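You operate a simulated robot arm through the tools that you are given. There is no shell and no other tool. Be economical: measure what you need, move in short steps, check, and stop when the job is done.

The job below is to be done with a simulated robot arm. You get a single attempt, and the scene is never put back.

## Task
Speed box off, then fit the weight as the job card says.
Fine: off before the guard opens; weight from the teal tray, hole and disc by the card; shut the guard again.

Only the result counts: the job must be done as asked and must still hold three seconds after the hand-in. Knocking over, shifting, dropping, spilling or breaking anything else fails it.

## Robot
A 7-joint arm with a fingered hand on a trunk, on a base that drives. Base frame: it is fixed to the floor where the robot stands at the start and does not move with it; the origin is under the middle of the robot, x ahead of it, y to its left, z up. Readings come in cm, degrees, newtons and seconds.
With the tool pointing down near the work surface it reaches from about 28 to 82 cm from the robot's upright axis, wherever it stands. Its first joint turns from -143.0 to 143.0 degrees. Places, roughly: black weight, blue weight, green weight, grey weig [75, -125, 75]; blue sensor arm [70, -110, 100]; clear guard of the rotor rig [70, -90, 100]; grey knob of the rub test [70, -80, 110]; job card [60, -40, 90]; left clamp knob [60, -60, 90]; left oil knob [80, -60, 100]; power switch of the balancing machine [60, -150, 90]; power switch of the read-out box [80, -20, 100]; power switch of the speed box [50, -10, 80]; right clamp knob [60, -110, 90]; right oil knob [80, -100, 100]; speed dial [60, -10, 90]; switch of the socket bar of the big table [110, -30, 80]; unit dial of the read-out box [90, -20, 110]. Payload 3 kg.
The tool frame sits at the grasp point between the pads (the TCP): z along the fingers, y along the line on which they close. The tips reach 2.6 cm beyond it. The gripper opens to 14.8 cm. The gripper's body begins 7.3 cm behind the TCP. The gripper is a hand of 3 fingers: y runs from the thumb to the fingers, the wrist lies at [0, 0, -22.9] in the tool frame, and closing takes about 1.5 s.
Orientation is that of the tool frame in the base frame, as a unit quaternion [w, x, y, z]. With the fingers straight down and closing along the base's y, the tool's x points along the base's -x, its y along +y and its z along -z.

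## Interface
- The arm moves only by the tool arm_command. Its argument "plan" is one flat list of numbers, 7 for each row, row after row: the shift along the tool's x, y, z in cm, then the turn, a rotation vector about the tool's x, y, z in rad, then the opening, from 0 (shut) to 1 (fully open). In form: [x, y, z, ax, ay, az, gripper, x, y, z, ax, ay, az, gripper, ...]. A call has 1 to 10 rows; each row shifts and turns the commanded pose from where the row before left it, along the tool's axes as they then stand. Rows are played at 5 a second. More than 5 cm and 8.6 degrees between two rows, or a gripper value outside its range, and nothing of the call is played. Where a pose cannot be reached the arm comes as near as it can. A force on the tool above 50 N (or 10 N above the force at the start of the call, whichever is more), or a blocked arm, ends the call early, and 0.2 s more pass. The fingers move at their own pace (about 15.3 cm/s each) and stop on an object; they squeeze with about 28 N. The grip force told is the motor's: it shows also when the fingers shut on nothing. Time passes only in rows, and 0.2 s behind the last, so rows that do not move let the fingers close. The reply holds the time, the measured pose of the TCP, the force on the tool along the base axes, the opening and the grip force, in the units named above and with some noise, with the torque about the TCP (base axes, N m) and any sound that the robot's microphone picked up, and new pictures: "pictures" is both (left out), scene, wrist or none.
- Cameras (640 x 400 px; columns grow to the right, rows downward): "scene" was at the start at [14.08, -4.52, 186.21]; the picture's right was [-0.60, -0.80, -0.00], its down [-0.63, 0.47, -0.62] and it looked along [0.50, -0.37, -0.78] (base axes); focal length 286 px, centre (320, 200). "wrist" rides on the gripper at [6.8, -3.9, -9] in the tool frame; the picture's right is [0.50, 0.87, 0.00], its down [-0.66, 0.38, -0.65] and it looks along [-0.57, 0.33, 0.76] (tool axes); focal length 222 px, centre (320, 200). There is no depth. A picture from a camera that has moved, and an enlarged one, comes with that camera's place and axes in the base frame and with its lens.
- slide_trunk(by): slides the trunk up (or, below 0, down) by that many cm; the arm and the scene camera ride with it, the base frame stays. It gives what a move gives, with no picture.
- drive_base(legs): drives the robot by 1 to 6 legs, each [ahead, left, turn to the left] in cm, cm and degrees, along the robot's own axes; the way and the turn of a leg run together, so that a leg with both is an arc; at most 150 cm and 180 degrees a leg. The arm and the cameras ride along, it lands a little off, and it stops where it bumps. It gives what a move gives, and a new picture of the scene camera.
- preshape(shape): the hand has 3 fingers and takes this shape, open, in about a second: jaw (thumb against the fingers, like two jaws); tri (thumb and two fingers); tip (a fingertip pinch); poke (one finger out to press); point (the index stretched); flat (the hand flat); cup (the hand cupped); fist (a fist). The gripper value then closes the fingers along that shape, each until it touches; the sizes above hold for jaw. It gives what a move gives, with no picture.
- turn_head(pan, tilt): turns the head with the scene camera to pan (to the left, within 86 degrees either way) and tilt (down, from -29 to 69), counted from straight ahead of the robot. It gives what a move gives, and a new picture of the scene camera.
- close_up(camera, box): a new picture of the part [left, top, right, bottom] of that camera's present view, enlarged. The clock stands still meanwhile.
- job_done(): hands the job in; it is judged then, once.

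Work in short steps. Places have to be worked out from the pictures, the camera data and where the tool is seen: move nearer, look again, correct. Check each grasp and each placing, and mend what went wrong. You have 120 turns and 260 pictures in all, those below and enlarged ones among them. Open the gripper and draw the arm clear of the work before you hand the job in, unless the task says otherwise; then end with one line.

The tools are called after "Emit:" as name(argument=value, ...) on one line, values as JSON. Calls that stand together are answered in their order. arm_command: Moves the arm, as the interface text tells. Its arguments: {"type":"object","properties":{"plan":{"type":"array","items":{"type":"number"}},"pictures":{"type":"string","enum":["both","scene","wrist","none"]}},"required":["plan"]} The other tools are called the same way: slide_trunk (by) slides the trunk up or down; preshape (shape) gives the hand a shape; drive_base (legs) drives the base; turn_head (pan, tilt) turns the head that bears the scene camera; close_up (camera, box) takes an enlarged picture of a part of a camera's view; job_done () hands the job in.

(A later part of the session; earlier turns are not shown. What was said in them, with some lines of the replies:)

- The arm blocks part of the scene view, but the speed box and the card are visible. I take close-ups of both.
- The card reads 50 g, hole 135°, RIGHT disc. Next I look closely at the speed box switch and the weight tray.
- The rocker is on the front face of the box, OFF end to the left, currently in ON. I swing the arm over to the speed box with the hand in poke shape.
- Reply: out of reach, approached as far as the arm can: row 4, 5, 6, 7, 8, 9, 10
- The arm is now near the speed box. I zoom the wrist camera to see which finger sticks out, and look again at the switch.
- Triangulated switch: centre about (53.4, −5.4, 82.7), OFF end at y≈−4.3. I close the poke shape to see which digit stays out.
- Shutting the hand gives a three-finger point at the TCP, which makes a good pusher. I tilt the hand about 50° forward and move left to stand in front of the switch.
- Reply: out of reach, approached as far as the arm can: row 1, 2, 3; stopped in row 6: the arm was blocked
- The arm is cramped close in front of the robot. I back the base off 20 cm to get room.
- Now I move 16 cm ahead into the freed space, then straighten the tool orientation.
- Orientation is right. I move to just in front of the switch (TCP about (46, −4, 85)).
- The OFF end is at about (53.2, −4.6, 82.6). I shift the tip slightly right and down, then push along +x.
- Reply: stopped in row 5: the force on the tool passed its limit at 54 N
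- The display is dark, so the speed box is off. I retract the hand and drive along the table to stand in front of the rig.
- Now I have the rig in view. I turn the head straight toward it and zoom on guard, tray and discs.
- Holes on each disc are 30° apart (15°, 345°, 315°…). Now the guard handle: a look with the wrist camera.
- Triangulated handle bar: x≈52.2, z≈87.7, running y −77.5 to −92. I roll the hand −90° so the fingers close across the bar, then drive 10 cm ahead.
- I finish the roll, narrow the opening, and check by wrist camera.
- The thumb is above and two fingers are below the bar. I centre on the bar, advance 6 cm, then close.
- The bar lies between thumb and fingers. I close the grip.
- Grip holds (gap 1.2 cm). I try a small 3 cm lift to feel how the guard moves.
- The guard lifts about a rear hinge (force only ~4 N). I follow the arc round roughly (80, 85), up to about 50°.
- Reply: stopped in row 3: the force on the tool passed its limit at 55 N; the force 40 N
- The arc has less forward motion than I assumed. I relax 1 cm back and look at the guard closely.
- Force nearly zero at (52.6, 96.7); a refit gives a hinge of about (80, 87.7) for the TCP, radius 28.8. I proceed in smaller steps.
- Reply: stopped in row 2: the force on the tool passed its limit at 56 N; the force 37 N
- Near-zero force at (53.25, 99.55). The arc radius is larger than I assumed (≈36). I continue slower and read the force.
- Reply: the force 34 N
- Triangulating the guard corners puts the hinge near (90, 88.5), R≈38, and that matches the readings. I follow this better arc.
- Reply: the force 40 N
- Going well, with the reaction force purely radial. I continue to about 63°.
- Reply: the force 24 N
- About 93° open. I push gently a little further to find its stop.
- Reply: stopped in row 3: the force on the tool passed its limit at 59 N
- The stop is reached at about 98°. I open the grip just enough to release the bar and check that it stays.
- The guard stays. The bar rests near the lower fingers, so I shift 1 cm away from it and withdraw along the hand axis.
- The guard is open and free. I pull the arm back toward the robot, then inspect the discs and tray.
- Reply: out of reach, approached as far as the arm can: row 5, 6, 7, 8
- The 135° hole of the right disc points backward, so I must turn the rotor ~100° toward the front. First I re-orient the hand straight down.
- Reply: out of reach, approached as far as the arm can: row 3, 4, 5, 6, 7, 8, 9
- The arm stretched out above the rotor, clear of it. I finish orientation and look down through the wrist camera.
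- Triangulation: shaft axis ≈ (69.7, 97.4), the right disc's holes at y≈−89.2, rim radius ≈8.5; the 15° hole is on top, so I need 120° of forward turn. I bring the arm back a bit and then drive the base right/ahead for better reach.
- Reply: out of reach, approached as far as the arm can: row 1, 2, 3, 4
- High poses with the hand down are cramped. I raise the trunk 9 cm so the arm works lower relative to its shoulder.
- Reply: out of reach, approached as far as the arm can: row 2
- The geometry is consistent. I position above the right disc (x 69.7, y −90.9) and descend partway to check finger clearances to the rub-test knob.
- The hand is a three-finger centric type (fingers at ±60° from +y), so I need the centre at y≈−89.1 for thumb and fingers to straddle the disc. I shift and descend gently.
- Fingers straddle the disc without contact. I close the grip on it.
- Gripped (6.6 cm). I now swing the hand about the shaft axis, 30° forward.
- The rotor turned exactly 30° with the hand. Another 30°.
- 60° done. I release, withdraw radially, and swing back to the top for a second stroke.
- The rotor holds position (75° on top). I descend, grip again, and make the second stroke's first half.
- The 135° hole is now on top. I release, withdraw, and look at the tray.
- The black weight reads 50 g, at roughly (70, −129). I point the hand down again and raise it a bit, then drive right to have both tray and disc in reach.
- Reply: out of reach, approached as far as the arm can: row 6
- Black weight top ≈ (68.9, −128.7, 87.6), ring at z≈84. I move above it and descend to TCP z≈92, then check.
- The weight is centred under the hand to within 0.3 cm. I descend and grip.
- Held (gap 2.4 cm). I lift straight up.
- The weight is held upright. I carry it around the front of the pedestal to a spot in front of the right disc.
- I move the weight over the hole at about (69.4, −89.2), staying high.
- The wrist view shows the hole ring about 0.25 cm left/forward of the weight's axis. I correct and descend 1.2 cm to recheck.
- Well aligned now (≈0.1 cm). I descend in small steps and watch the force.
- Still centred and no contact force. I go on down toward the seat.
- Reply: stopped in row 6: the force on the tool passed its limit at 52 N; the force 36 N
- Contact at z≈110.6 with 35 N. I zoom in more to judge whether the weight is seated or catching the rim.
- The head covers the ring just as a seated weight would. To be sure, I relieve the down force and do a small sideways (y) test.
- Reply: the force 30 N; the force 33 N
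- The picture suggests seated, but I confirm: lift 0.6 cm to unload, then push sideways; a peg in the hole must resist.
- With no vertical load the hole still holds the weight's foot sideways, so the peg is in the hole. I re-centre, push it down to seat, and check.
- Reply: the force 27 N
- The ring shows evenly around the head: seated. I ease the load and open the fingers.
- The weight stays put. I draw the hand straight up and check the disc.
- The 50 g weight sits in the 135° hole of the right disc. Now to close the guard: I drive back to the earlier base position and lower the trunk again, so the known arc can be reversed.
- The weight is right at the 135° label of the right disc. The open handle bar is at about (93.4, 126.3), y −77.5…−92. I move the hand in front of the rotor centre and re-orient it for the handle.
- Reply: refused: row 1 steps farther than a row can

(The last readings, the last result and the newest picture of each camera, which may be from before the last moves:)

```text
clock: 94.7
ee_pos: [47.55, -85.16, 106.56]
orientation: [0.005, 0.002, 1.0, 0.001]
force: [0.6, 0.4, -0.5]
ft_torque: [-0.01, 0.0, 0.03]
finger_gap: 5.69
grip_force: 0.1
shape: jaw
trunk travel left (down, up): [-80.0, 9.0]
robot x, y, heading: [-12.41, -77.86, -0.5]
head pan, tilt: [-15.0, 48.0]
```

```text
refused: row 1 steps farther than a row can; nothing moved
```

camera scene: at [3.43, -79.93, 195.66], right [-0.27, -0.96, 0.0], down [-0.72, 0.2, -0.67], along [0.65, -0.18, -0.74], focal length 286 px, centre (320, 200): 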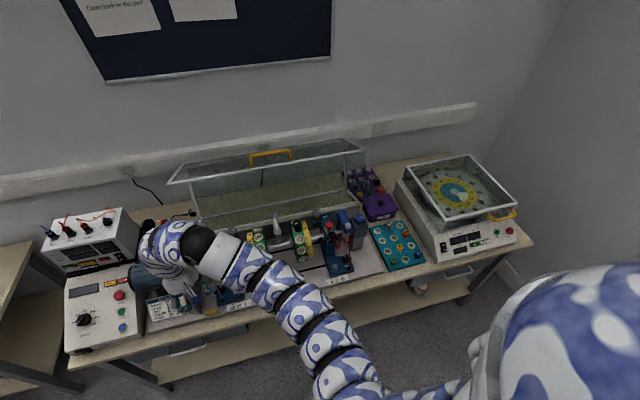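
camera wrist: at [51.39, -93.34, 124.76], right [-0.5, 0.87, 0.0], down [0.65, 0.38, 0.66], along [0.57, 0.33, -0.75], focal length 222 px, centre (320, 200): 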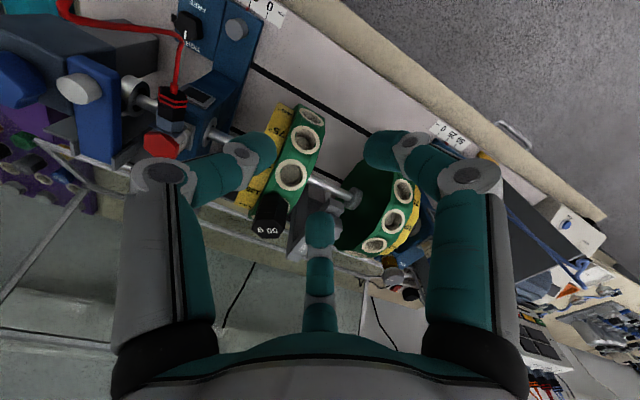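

Emit:
arm_command(plan=[0, 0, 0, 0.0545, -0.055, -0.122, 0.35, 0, 0, 0, 0.0545, -0.055, -0.122, 0.35, 0, 0, 0, 0.0545, -0.055, -0.122, 0.35, 0, 0, 0, 0.0545, -0.055, -0.122, 0.35, 0, 0, 0, 0.0545, -0.055, -0.122, 0.35, 0, 0, 0, 0.0545, -0.055, -0.122, 0.35, 0, 0, 0, 0.0545, -0.055, -0.122, 0.35, 0, 0, 0, 0.0545, -0.055, -0.122, 0.35, 0, 0, 0, 0.0545, -0.055, -0.122, 0.35, 0, 0, 0, 0.0545, -0.055, -0.122, 0.35], pictures="none")

Emit:
arm_command(plan=[0, 0, 0, 0.0545, -0.055, -0.122, 0.35, 0, 0, 0, 0.0545, -0.055, -0.122, 0.35, 0, 0, 0, 0, 0, 0, 0.35], pictures="both")

```text
clock: 96.9
ee_pos: [47.6, -84.88, 106.74]
orientation: [0.158, -0.351, 0.909, -0.159]
force: [0.2, -0.3, 0.0]
ft_torque: [0.01, -0.02, 0.0]
finger_gap: 4.96
grip_force: 0.0
shape: jaw
out of reach, approached as far as the arm can: row 7, 8, 9, 10
trunk travel left (down, up): [-80.0, 9.0]
robot x, y, heading: [-12.43, -78.19, -0.4]
head pan, tilt: [-15.0, 48.0]
```

```text
clock: 97.7
ee_pos: [47.66, -84.9, 106.72]
orientation: [0.159, -0.351, 0.909, -0.159]
force: [0.5, -0.3, 0.7]
ft_torque: [0.01, -0.02, 0.03]
finger_gap: 5.03
grip_force: 0.1
shape: jaw
out of reach, approached as far as the arm can: row 1, 2
trunk travel left (down, up): [-80.0, 9.0]
robot x, y, heading: [-12.44, -77.37, -0.3]
head pan, tilt: [-15.0, 48.0]
camera scene: at [3.42, -80.07, 186.66], right [-0.27, -0.96, 0.0], down [-0.72, 0.2, -0.67], along [0.65, -0.18, -0.74], focal length 286 px, centre (320, 200)
camera wrist: at [41.61, -90.74, 115.19], right [-0.86, 0.26, -0.44], down [-0.02, 0.83, 0.55], along [0.51, 0.49, -0.71], focal length 222 px, centre (320, 200)
```

scene: 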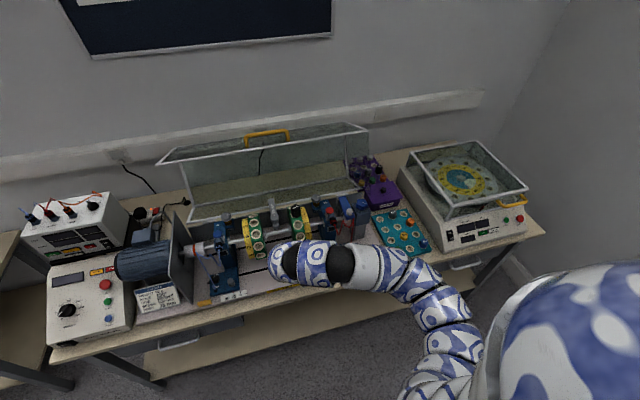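
wrist: 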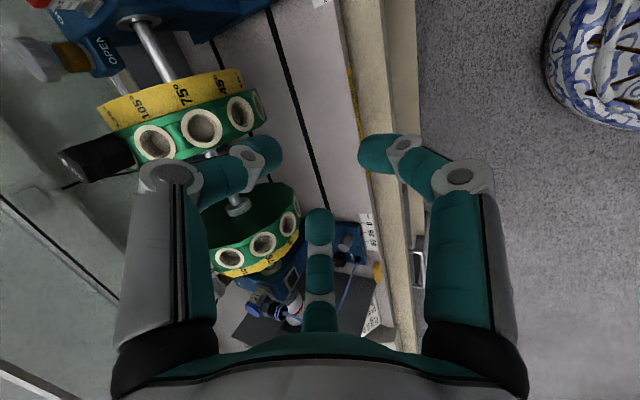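

The rotation is half done; the arm is cramped at this height. I lower by 8 cm, which gives reach for the rest.

Emit:
arm_command(plan=[0, 1.53, 1.28, 0, 0, 0, 0.35, 0, 1.53, 1.28, 0, 0, 0, 0.35, 0, 1.53, 1.28, 0, 0, 0, 0.35, 0, 1.53, 1.28, 0, 0, 0, 0.35, 0, 0, 0, 0, 0, 0, 0.35], pictures="none")

```text
clock: 98.9
ee_pos: [45.92, -81.49, 99.72]
orientation: [0.16, -0.353, 0.908, -0.158]
force: [0.1, 0.7, -0.2]
ft_torque: [-0.01, 0.01, -0.02]
finger_gap: 4.99
grip_force: 0.1
shape: jaw
trunk travel left (down, up): [-80.0, 9.0]
robot x, y, heading: [-12.31, -77.92, -0.5]
head pan, tilt: [-15.0, 48.0]
```

Emit:
arm_command(plan=[0, 0, 0, 0.0501, -0.0479, -0.1049, 0.35, 0, 0, 0, 0.0501, -0.0479, -0.1049, 0.35, 0, 0, 0, 0.0501, -0.0479, -0.1049, 0.35, 0, 0, 0, 0.0501, -0.0479, -0.1049, 0.35, 0, 0, 0, 0.0501, -0.0479, -0.1049, 0.35, 0, 0, 0, 0.0501, -0.0479, -0.1049, 0.35, 0, 0, 0, 0.0501, -0.0479, -0.1049, 0.35], pictures="none")

```text
clock: 100.5
ee_pos: [46.01, -81.73, 99.67]
orientation: [0.295, -0.639, 0.644, -0.298]
force: [0.2, 0.1, 0.7]
ft_torque: [0.02, -0.02, -0.01]
finger_gap: 4.99
grip_force: 0.1
shape: jaw
trunk travel left (down, up): [-80.0, 9.0]
robot x, y, heading: [-11.78, -77.94, -0.6]
head pan, tilt: [-15.0, 48.0]
```

Orientation reached. I go up and forward in an arc to the pre-grasp point in front of the open handle.

Emit:
arm_command(plan=[0.66, -3.99, 0.31, 0, 0, 0, 0.35, 0.66, -3.99, 0.31, 0, 0, 0, 0.35, 0.66, -3.99, 0.31, 0, 0, 0, 0.35, 0.66, -3.99, 0.31, 0, 0, 0, 0.35, 0.66, -3.99, 0.31, 0, 0, 0, 0.35, 0, -4.03, 0.53, 0, 0, 0, 0.35, 0, -4.03, 0.53, 0, 0, 0, 0.35, 0, -4.03, 0.53, 0, 0, 0, 0.35, 0, -4.03, 0.53, 0, 0, 0, 0.35], pictures="none")

Emit:
arm_command(plan=[0, -3.66, 1.13, 0, 0, 0, 0.35, 0, -3.66, 1.13, 0, 0, 0, 0.35, 0, -3.66, 1.13, 0, 0, 0, 0.35, 0, -3.66, 1.13, 0, 0, 0, 0.35], pictures="both")

```text
clock: 102.5
ee_pos: [72.25, -85.14, 124.84]
orientation: [0.294, -0.64, 0.645, -0.297]
force: [0.4, -0.4, -0.5]
ft_torque: [0.01, -0.04, -0.04]
finger_gap: 5.01
grip_force: 0.1
shape: jaw
trunk travel left (down, up): [-80.0, 9.0]
robot x, y, heading: [-12.23, -78.15, -0.5]
head pan, tilt: [-15.0, 48.0]
```

```text
clock: 103.5
ee_pos: [85.3, -85.13, 132.95]
orientation: [0.294, -0.64, 0.644, -0.297]
force: [0.0, -0.5, 0.7]
ft_torque: [0.02, -0.03, 0.03]
finger_gap: 4.98
grip_force: 0.1
shape: jaw
trunk travel left (down, up): [-80.0, 9.0]
robot x, y, heading: [-12.03, -78.1, -0.4]
head pan, tilt: [-15.0, 48.0]
camera scene: at [3.48, -80.01, 186.65], right [-0.27, -0.96, 0.0], down [-0.72, 0.2, -0.67], along [0.64, -0.18, -0.74], focal length 286 px, centre (320, 200)
camera wrist: at [80.85, -91.86, 141.7], right [-0.57, -0.5, -0.66], down [-0.74, 0.66, 0.14], along [0.37, 0.56, -0.74], focal length 222 px, centre (320, 200)
```

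scene: 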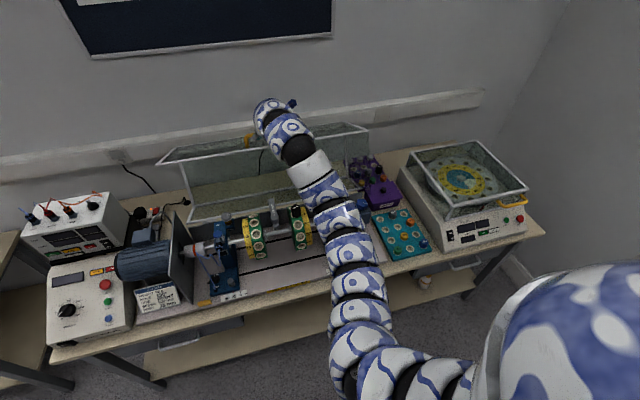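
wrist: 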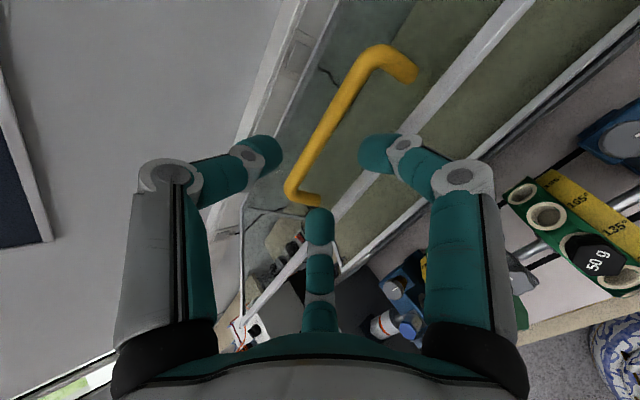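

The bar lies between thumb and fingers along the approach line. I advance 9.6 cm.

Emit:
arm_command(plan=[0, 0, 2.4, 0, 0, 0, 0.35, 0, 0, 2.4, 0, 0, 0, 0.35, 0, 0, 2.4, 0, 0, 0, 0.35, 0, 0, 2.4, 0, 0, 0, 0.35, 0, 0, 0, 0, 0, 0, 0.35], pictures="wrist")

```text
clock: 104.7
ee_pos: [92.43, -85.23, 126.63]
orientation: [0.294, -0.64, 0.644, -0.298]
force: [0.1, 0.5, 0.6]
ft_torque: [0.02, 0.02, 0.01]
finger_gap: 5.0
grip_force: 0.1
shape: jaw
trunk travel left (down, up): [-80.0, 9.0]
robot x, y, heading: [-12.03, -78.06, -0.4]
head pan, tilt: [-15.0, 48.0]
camera wrist: at [88.08, -92.04, 135.52], right [-0.57, -0.5, -0.66], down [-0.74, 0.66, 0.14], along [0.37, 0.56, -0.74], focal length 222 px, centre (320, 200)
```

wrist: 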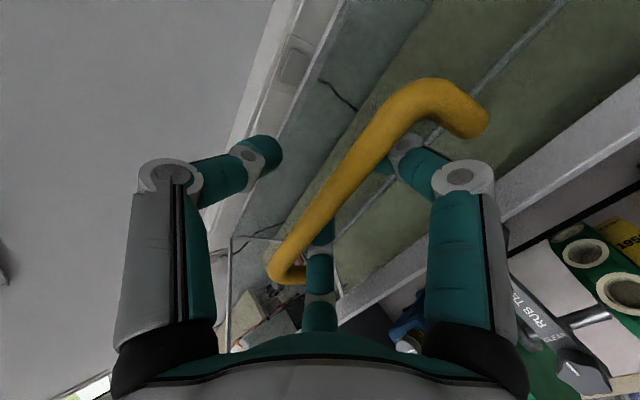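

Good. I close on the bar.

Emit:
arm_command(plan=[0, 0, 0, 0, 0, 0, 0, 0, 0, 0, 0, 0, 0, 0, 0, 0, 0, 0, 0, 0, 0, 0, 0, 0, 0, 0, 0, 0, 0, 0, 0, 0, 0, 0, 0], pictures="wrist")

```text
clock: 105.9
ee_pos: [92.51, -85.32, 126.55]
orientation: [0.295, -0.639, 0.645, -0.297]
force: [1.0, 0.4, -8.8]
ft_torque: [-0.01, -0.09, 0.04]
finger_gap: 0.27
grip_force: 27.6
shape: jaw
trunk travel left (down, up): [-80.0, 9.0]
robot x, y, heading: [-12.21, -77.89, -0.1]
head pan, tilt: [-15.0, 48.0]
camera wrist: at [88.2, -92.04, 135.38], right [-0.57, -0.5, -0.66], down [-0.74, 0.66, 0.14], along [0.37, 0.56, -0.74], focal length 222 px, centre (320, 200)
```

wrist: 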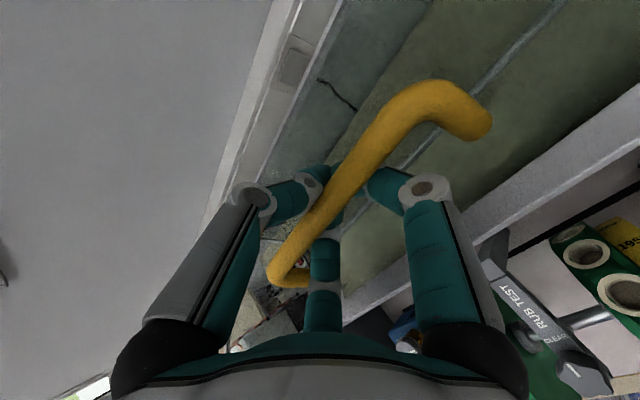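

Gap 0.3 cm: the fingertips closed beyond the bar. I reopen, back off 1.3 cm and re-grip so the bar is between the pads.

Emit:
arm_command(plan=[0, 0, 0, 0, 0, 0, 0.35, 0, 0, 0, 0, 0, 0, 0.35, 0, 0, 0, 0, 0, 0, 0.35, 0, 0, -1.4, 0, 0, 0, 0.35, 0, 0, 0, 0, 0, 0, 0, 0, 0, 0, 0, 0, 0, 0, 0, 0, 0, 0, 0, 0, 0, 0, 0, 0, 0, 0, 0, 0, 0, 0, 0, 0, 0, 0, 0], pictures="wrist")

```text
clock: 107.9
ee_pos: [91.5, -85.21, 127.44]
orientation: [0.294, -0.639, 0.646, -0.297]
force: [-0.7, 1.4, -14.6]
ft_torque: [0.02, 0.02, 0.02]
finger_gap: 0.5
grip_force: 27.7
shape: jaw
trunk travel left (down, up): [-80.0, 9.0]
robot x, y, heading: [-12.23, -77.79, -0.5]
head pan, tilt: [-15.0, 48.0]
camera wrist: at [87.18, -91.98, 136.22], right [-0.57, -0.5, -0.66], down [-0.74, 0.66, 0.14], along [0.37, 0.56, -0.74], focal length 222 px, centre (320, 200)
```

wrist: 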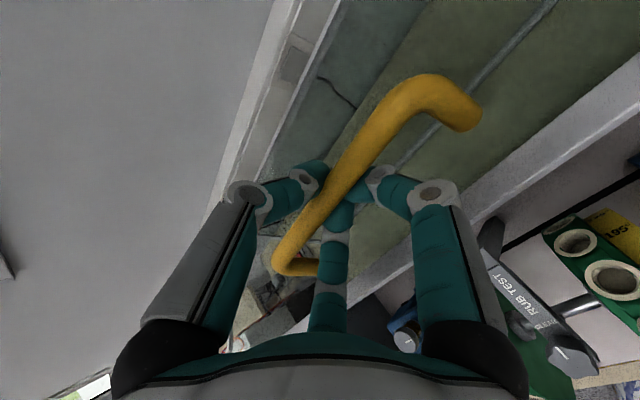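

It holds now. I pull the guard forward, reversing the arc.

Emit:
arm_command(plan=[0, 1.23, -1.58, 0, 0, 0, 0, 0, 1.23, -1.58, 0, 0, 0, 0, 0, 1.37, -1.4, 0, 0, 0, 0, 0, 1.37, -1.4, 0, 0, 0, 0, 0, 1.54, -1.29, 0, 0, 0, 0, 0, 1.54, -1.29, 0, 0, 0, 0, 0, 0, 0, 0, 0, 0, 0], pictures="both")

```text
clock: 109.5
ee_pos: [79.42, -85.2, 126.86]
orientation: [0.295, -0.64, 0.644, -0.297]
force: [1.6, -2.0, 0.9]
ft_torque: [0.01, -0.01, 0.03]
finger_gap: 0.38
grip_force: 27.7
shape: jaw
trunk travel left (down, up): [-80.0, 9.0]
robot x, y, heading: [-12.15, -78.33, -0.4]
head pan, tilt: [-15.0, 48.0]
camera scene: at [3.48, -80.09, 186.65], right [-0.27, -0.96, 0.0], down [-0.72, 0.2, -0.67], along [0.64, -0.18, -0.74], focal length 286 px, centre (320, 200)
camera wrist: at [75.13, -91.93, 135.68], right [-0.57, -0.5, -0.66], down [-0.74, 0.66, 0.14], along [0.37, 0.56, -0.74], focal length 222 px, centre (320, 200)
```

scene: 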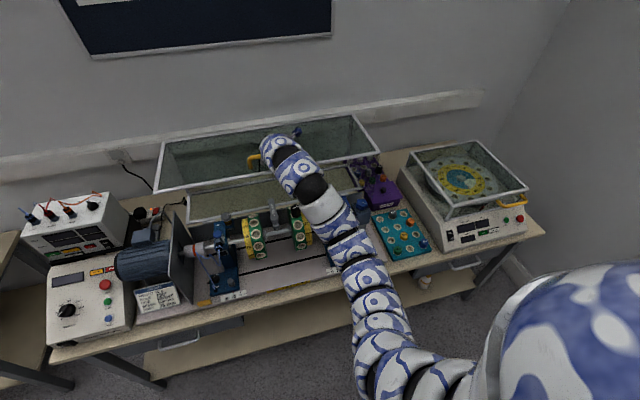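
wrist: 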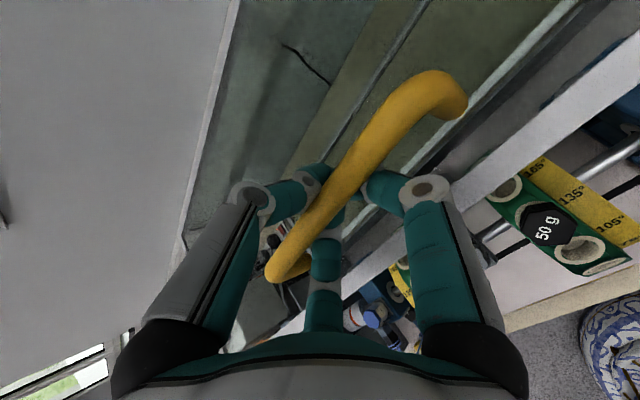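

The guard follows with little force. I continue to about 53°.

Emit:
arm_command(plan=[0, 1.65, -1.12, 0, 0, 0, 0, 0, 1.65, -1.12, 0, 0, 0, 0, 0, 1.76, -0.94, 0, 0, 0, 0, 0, 1.76, -0.94, 0, 0, 0, 0, 0, 1.81, -0.76, 0, 0, 0, 0, 0, 1.81, -0.76, 0, 0, 0, 0, 0, 1.92, -0.54, 0, 0, 0, 0, 0, 1.92, -0.54, 0, 0, 0, 0, 0, 0, 0, 0, 0, 0, 0], pictures="scene")

```text
clock: 111.5
ee_pos: [65.1, -84.98, 120.41]
orientation: [0.294, -0.639, 0.645, -0.298]
force: [-0.3, -0.5, -0.8]
ft_torque: [-0.01, -0.01, -0.01]
finger_gap: 0.36
grip_force: 27.1
shape: jaw
trunk travel left (down, up): [-80.0, 9.0]
robot x, y, heading: [-12.07, -77.87, -0.4]
head pan, tilt: [-15.0, 48.0]
camera scene: at [3.44, -80.07, 186.65], right [-0.27, -0.96, 0.0], down [-0.72, 0.2, -0.67], along [0.64, -0.18, -0.74], focal length 286 px, centre (320, 200)
```

scene: 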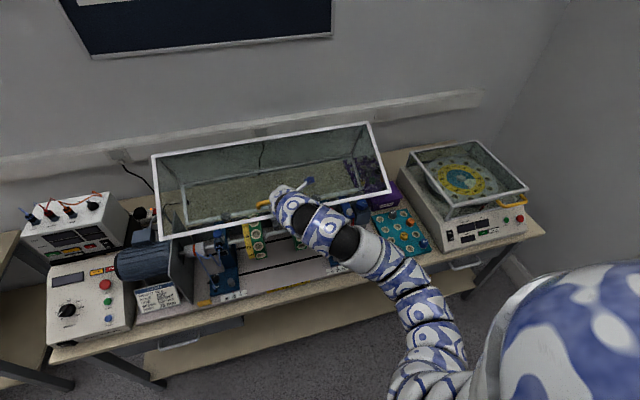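

Emit:
arm_command(plan=[0, 1.94, -0.33, 0, 0, 0, 0, 0, 1.94, -0.33, 0, 0, 0, 0, 0, 2.01, -0.14, 0, 0, 0, 0, 0, 2.01, -0.14, 0, 0, 0, 0, 0, 1.96, 0.08, 0, 0, 0, 0, 0, 1.96, 0.08, 0, 0, 0, 0, 0, 1.98, 0.29, 0, 0, 0, 0, 0, 1.98, 0.29, 0, 0, 0, 0, 0, 0, 0, 0, 0, 0, 0], pictures="scene")

```text
clock: 113.5
ee_pos: [54.67, -85.04, 108.41]
orientation: [0.294, -0.638, 0.646, -0.297]
force: [6.7, -9.0, -4.8]
ft_torque: [-0.07, -0.03, 0.01]
finger_gap: 0.34
grip_force: 27.6
shape: jaw
trunk travel left (down, up): [-80.0, 9.0]
robot x, y, heading: [-11.62, -77.74, -0.5]
head pan, tilt: [-15.0, 48.0]
camera scene: at [3.56, -80.18, 186.64], right [-0.27, -0.96, 0.0], down [-0.72, 0.2, -0.67], along [0.64, -0.18, -0.74], focal length 286 px, centre (320, 200)
```

scene: 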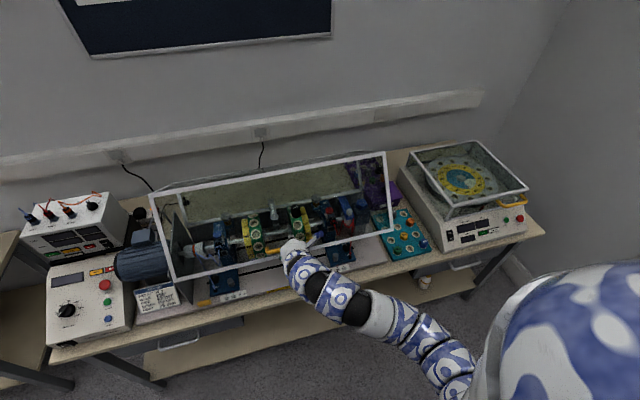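

Emit:
arm_command(plan=[0, 1.81, 0.61, 0, 0, 0, 0, 0, 1.94, 0.45, 0, 0, 0, 0, 0, 1.86, 0.71, 0, 0, 0, 0, 0, 1.86, 0.71, 0, 0, 0, 0, 0, 1.8, 0.86, 0, 0, 0, 0, 0, 1.8, 0.86, 0, 0, 0, 0, 0, 0, 0, 0, 0, 0, 0], pictures="both")

```text
clock: 115.1
ee_pos: [51.1, -84.92, 97.15]
orientation: [0.293, -0.64, 0.645, -0.298]
force: [43.6, -1.2, -6.1]
ft_torque: [-0.04, -0.18, 0.0]
finger_gap: 0.19
grip_force: 28.1
shape: jaw
trunk travel left (down, up): [-80.0, 9.0]
robot x, y, heading: [-12.22, -78.17, -0.2]
head pan, tilt: [-15.0, 48.0]
camera scene: at [4.02, -80.08, 186.61], right [-0.27, -0.96, 0.0], down [-0.72, 0.2, -0.67], along [0.64, -0.18, -0.75], focal length 286 px, centre (320, 200)
camera wrist: at [46.73, -91.73, 105.99], right [-0.57, -0.5, -0.66], down [-0.74, 0.66, 0.14], along [0.37, 0.56, -0.74], focal length 222 px, centre (320, 200)
```

scene: 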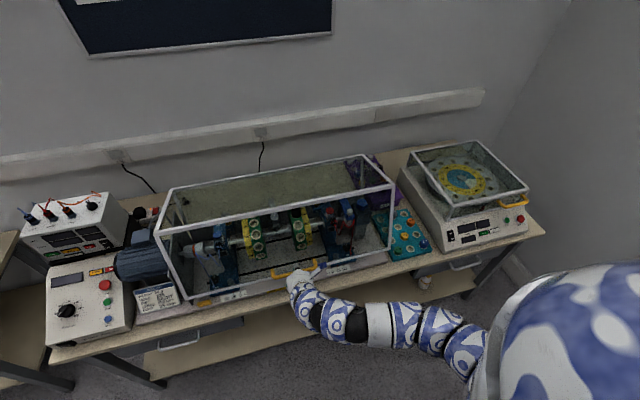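
wrist: 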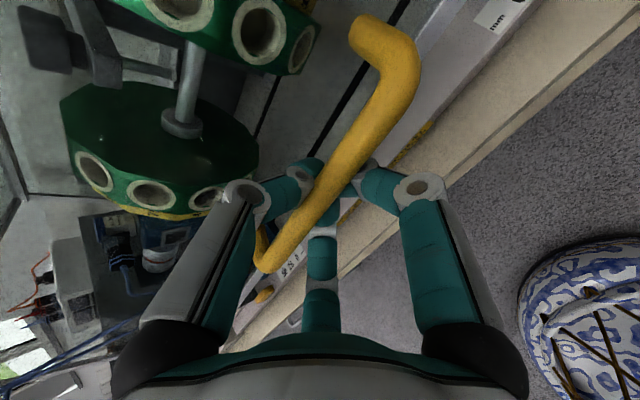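

Slightly over-pulled in −x (44 N). I relax 0.8 cm toward +x and go down 4 cm.

Emit:
arm_command(plan=[0, -0.51, 0.61, 0, 0, 0, 0, 0, 0.8, 0.6, 0, 0, 0, 0, 0, 0.8, 0.6, 0, 0, 0, 0, 0, 0.8, 0.6, 0, 0, 0, 0, 0, 0.8, 0.6, 0, 0, 0, 0, 0, 0, 0, 0, 0, 0, 0], pictures="none")

```text
clock: 116.5
ee_pos: [51.23, -84.87, 93.19]
orientation: [0.295, -0.64, 0.645, -0.297]
force: [6.8, -3.6, -3.4]
ft_torque: [-0.03, -0.09, -0.05]
finger_gap: 0.23
grip_force: 27.9
shape: jaw
trunk travel left (down, up): [-80.0, 9.0]
robot x, y, heading: [-12.17, -77.78, -0.4]
head pan, tilt: [-15.0, 48.0]
```

Emit:
arm_command(plan=[0, 0.46, 0.39, 0, 0, 0, 0, 0, 0.46, 0.39, 0, 0, 0, 0, 0, 0.46, 0.39, 0, 0, 0, 0, 0, 0.46, 0.39, 0, 0, 0, 0, 0, 0.46, 0.39, 0, 0, 0, 0, 0, 0.46, 0.39, 0, 0, 0, 0, 0, 0.46, 0.39, 0, 0, 0, 0, 0, 0, 0, 0, 0, 0, 0], pictures="none")

Emit:
close_up(camera="scene", box=[140, 140, 410, 320])

```text
clock: 118.3
ee_pos: [51.34, -84.82, 89.12]
orientation: [0.294, -0.64, 0.645, -0.297]
force: [31.9, 0.0, 1.6]
ft_torque: [-0.01, -0.16, 0.0]
finger_gap: 0.23
grip_force: 27.8
shape: jaw
trunk travel left (down, up): [-80.0, 9.0]
robot x, y, heading: [-11.59, -77.73, -0.7]
head pan, tilt: [-15.0, 48.0]
```

```text
2.22 times, centred on (275, 230) of scene
camera zoom: at [3.76, -80.06, 186.63], right [-0.27, -0.96, 0.0], down [-0.72, 0.2, -0.67], along [0.64, -0.18, -0.74], focal length 636 px, centre (420, 133)
```

zoom: 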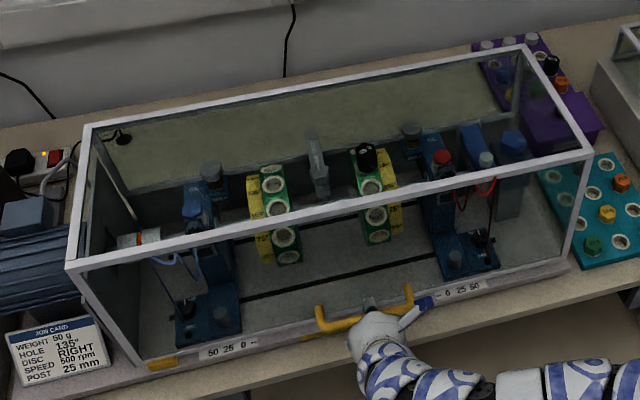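

Almost shut. I relax the x-load and press down gently to bottom it out.

Emit:
arm_command(plan=[0, -0.32, 0.38, 0, 0, 0, 0, 0, 0.31, 0.26, 0, 0, 0, 0, 0, 0.31, 0.26, 0, 0, 0, 0, 0, 0.31, 0.26, 0, 0, 0, 0, 0, 0, 0, 0, 0, 0, 0], pictures="none")

```text
clock: 119.5
ee_pos: [51.75, -84.82, 87.91]
orientation: [0.295, -0.639, 0.645, -0.298]
force: [12.7, 0.8, 0.1]
ft_torque: [-0.01, -0.08, 0.0]
finger_gap: 0.23
grip_force: 28.4
shape: jaw
trunk travel left (down, up): [-80.0, 9.0]
robot x, y, heading: [-12.01, -77.82, -0.5]
head pan, tilt: [-15.0, 48.0]
```

Emit:
close_up(camera="scene", box=[180, 230, 400, 320])

Emit:
close_up(camera="wrist", box=[160, 0, 480, 300])

```text
2.91 times, centred on (290, 275) of scene
camera zoom: at [3.57, -80.07, 186.64], right [-0.27, -0.96, 0.0], down [-0.72, 0.2, -0.67], along [0.64, -0.18, -0.74], focal length 833 px, centre (407, -18)
```

zoom: 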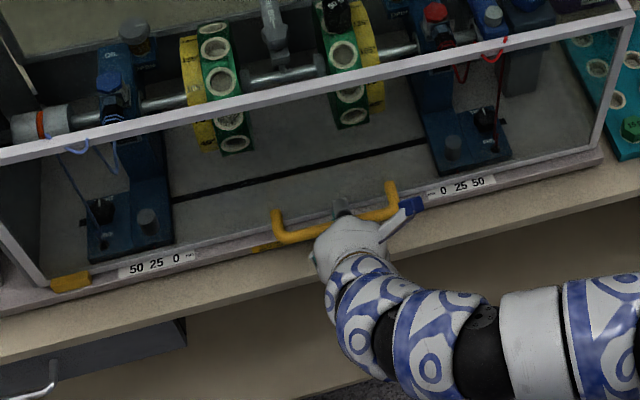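

```text
1.33 times, centred on (320, 150) of wrist
camera zoom: at [47.44, -91.72, 96.69], right [-0.57, -0.5, -0.66], down [-0.74, 0.66, 0.14], along [0.37, 0.56, -0.74], focal length 296 px, centre (320, 267)
```

zoom: 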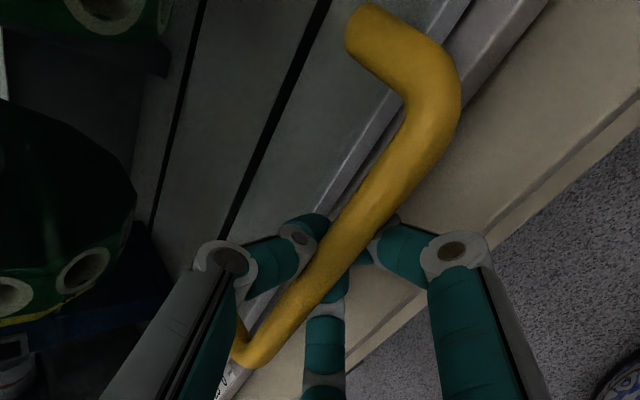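

The handle is back at its original image position. One more small downward press to feel the stop.

Emit:
arm_command(plan=[0, 0.31, 0.26, 0, 0, 0, 0, 0, 0.31, 0.26, 0, 0, 0, 0, 0, 0, 0, 0, 0, 0, 0], pictures="none")

```text
clock: 120.3
ee_pos: [51.81, -84.84, 87.32]
orientation: [0.295, -0.64, 0.644, -0.298]
force: [14.7, -0.3, 19.7]
ft_torque: [-0.03, -0.01, 0.0]
finger_gap: 0.23
grip_force: 28.1
shape: jaw
trunk travel left (down, up): [-80.0, 9.0]
robot x, y, heading: [-12.17, -77.72, -0.1]
head pan, tilt: [-15.0, 48.0]
```

Force up 20 N: it is bottomed out. I open the hand and withdraw along its axis.

Emit:
arm_command(plan=[0, -0.15, -0.1, 0, 0, 0, 0, 0, 0, 0, 0, 0, 0, 0.3, 0, 0, 0, 0, 0, 0, 0.3, 0, 0, 0, 0, 0, 0, 0.3, 0, 0, -1, 0, 0, 0, 0.3, 0, 0, -1.5, 0, 0, 0, 0.3, 0, 0, -2, 0, 0, 0, 0.3, 0, 0, -3, 0, 0, 0, 0.3, 0, 0, -3, 0, 0, 0, 0.3], pictures="both")

Emit:
close_up(camera="scene", box=[140, 140, 410, 320])

```text
clock: 122.3
ee_pos: [43.61, -84.84, 94.12]
orientation: [0.295, -0.64, 0.645, -0.297]
force: [-0.8, 0.7, 0.3]
ft_torque: [0.0, -0.01, -0.02]
finger_gap: 4.25
grip_force: 0.1
shape: jaw
trunk travel left (down, up): [-80.0, 9.0]
robot x, y, heading: [-12.46, -78.24, -0.3]
head pan, tilt: [-15.0, 48.0]
camera scene: at [3.36, -80.06, 186.66], right [-0.27, -0.96, 0.0], down [-0.72, 0.2, -0.67], along [0.65, -0.18, -0.74], focal length 286 px, centre (320, 200)
camera wrist: at [39.37, -91.59, 102.94], right [-0.57, -0.5, -0.66], down [-0.74, 0.66, 0.14], along [0.37, 0.56, -0.74], focal length 222 px, centre (320, 200)
```

scene: 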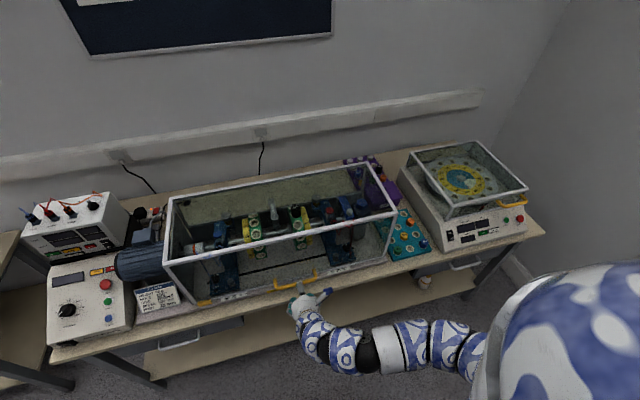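
wrist: 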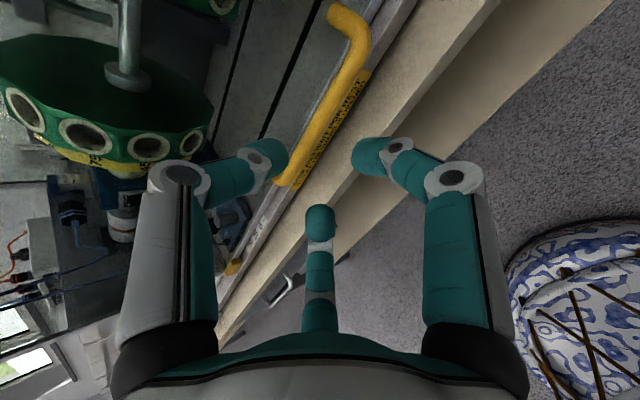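

```text
2.22 times, centred on (275, 230) of scene
camera zoom: at [3.36, -80.06, 186.66], right [-0.27, -0.96, 0.0], down [-0.72, 0.2, -0.67], along [0.65, -0.18, -0.74], focal length 636 px, centre (420, 133)
```

zoom: 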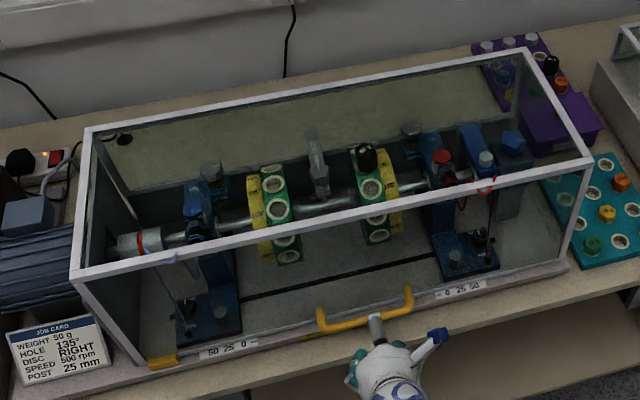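

The guard is shut at its original place. I open the hand fully, draw back further, and take a final look at weight, speed box and tray.

Emit:
drive_base(legs=[[-15, 0, 0]])

Emit:
arm_command(plan=[0, 0, 0, 0, 0, 0, 1, 0, 0, 0, 0, 0, 0, 1, 0, 0, 0, 0, 0, 0, 1], pictures="none")

Emit:
close_up(camera="scene", box=[140, 130, 380, 290])

Emit:
close_up(camera="scene", box=[220, 175, 320, 240])

```text
clock: 123.7
ee_pos: [28.62, -84.74, 94.25]
orientation: [0.295, -0.64, 0.644, -0.298]
force: [0.1, -0.8, 0.2]
ft_torque: [0.02, -0.02, -0.02]
finger_gap: 4.23
grip_force: 0.1
shape: jaw
trunk travel left (down, up): [-80.0, 9.0]
robot x, y, heading: [-27.35, -77.69, -0.4]
head pan, tilt: [-15.0, 48.0]
camera scene: at [-11.79, -79.97, 186.67], right [-0.27, -0.96, 0.0], down [-0.72, 0.2, -0.67], along [0.65, -0.18, -0.74], focal length 286 px, centre (320, 200)
```

scene: 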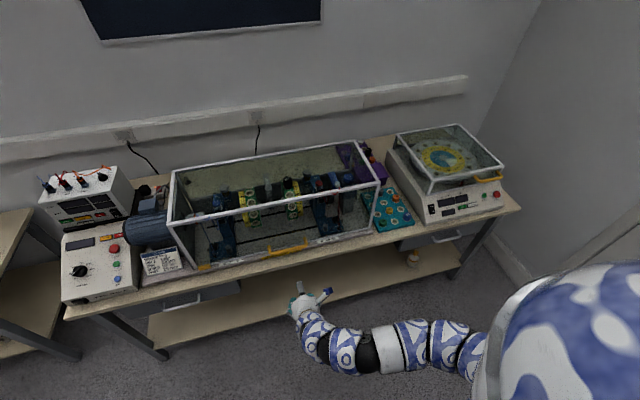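

```text
clock: 124.5
ee_pos: [28.69, -84.92, 94.1]
orientation: [0.296, -0.638, 0.645, -0.298]
force: [-0.1, 0.2, 0.1]
ft_torque: [-0.01, -0.01, 0.01]
finger_gap: 14.18
grip_force: 0.1
shape: jaw
trunk travel left (down, up): [-80.0, 9.0]
robot x, y, heading: [-27.39, -77.76, -0.6]
head pan, tilt: [-15.0, 48.0]
```

```text
2.50 times, centred on (260, 210) of scene
camera zoom: at [-11.64, -79.97, 186.66], right [-0.27, -0.96, 0.0], down [-0.72, 0.2, -0.67], along [0.65, -0.18, -0.74], focal length 716 px, centre (470, 175)
```

zoom: 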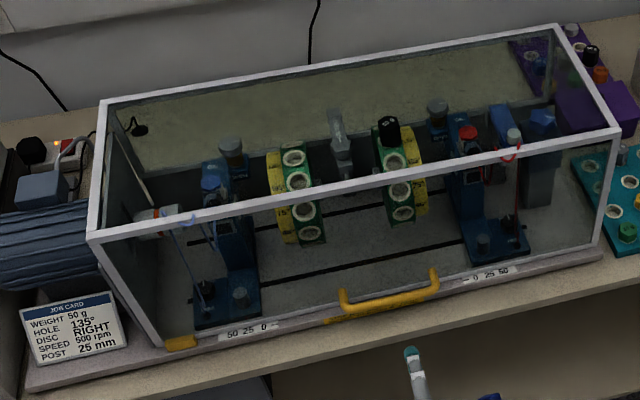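

```text
6.15 times, centred on (270, 208) of scene
camera zoom: at [-11.64, -79.97, 186.66], right [-0.27, -0.96, 0.0], down [-0.72, 0.2, -0.67], along [0.65, -0.18, -0.74], focal length 1762 px, centre (628, 154)
```

zoom: 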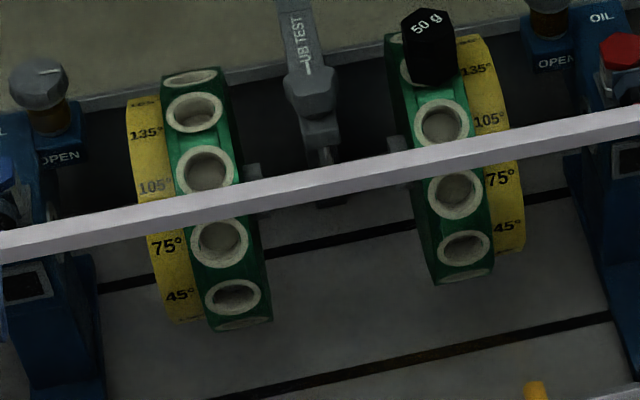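

Everything checks out: the speed box is dark, the 50 g weight is at 135° on the right disc, the guard is shut, and the arm is clear with the hand open. I hand in.

Emit:
job_done()

```text
The job is handed in.
```

The speed box was switched off before the guard was opened, the 50 g weight from the teal tray is in the 135° hole of the right disc, the guard is shut again, and the job is handed in.
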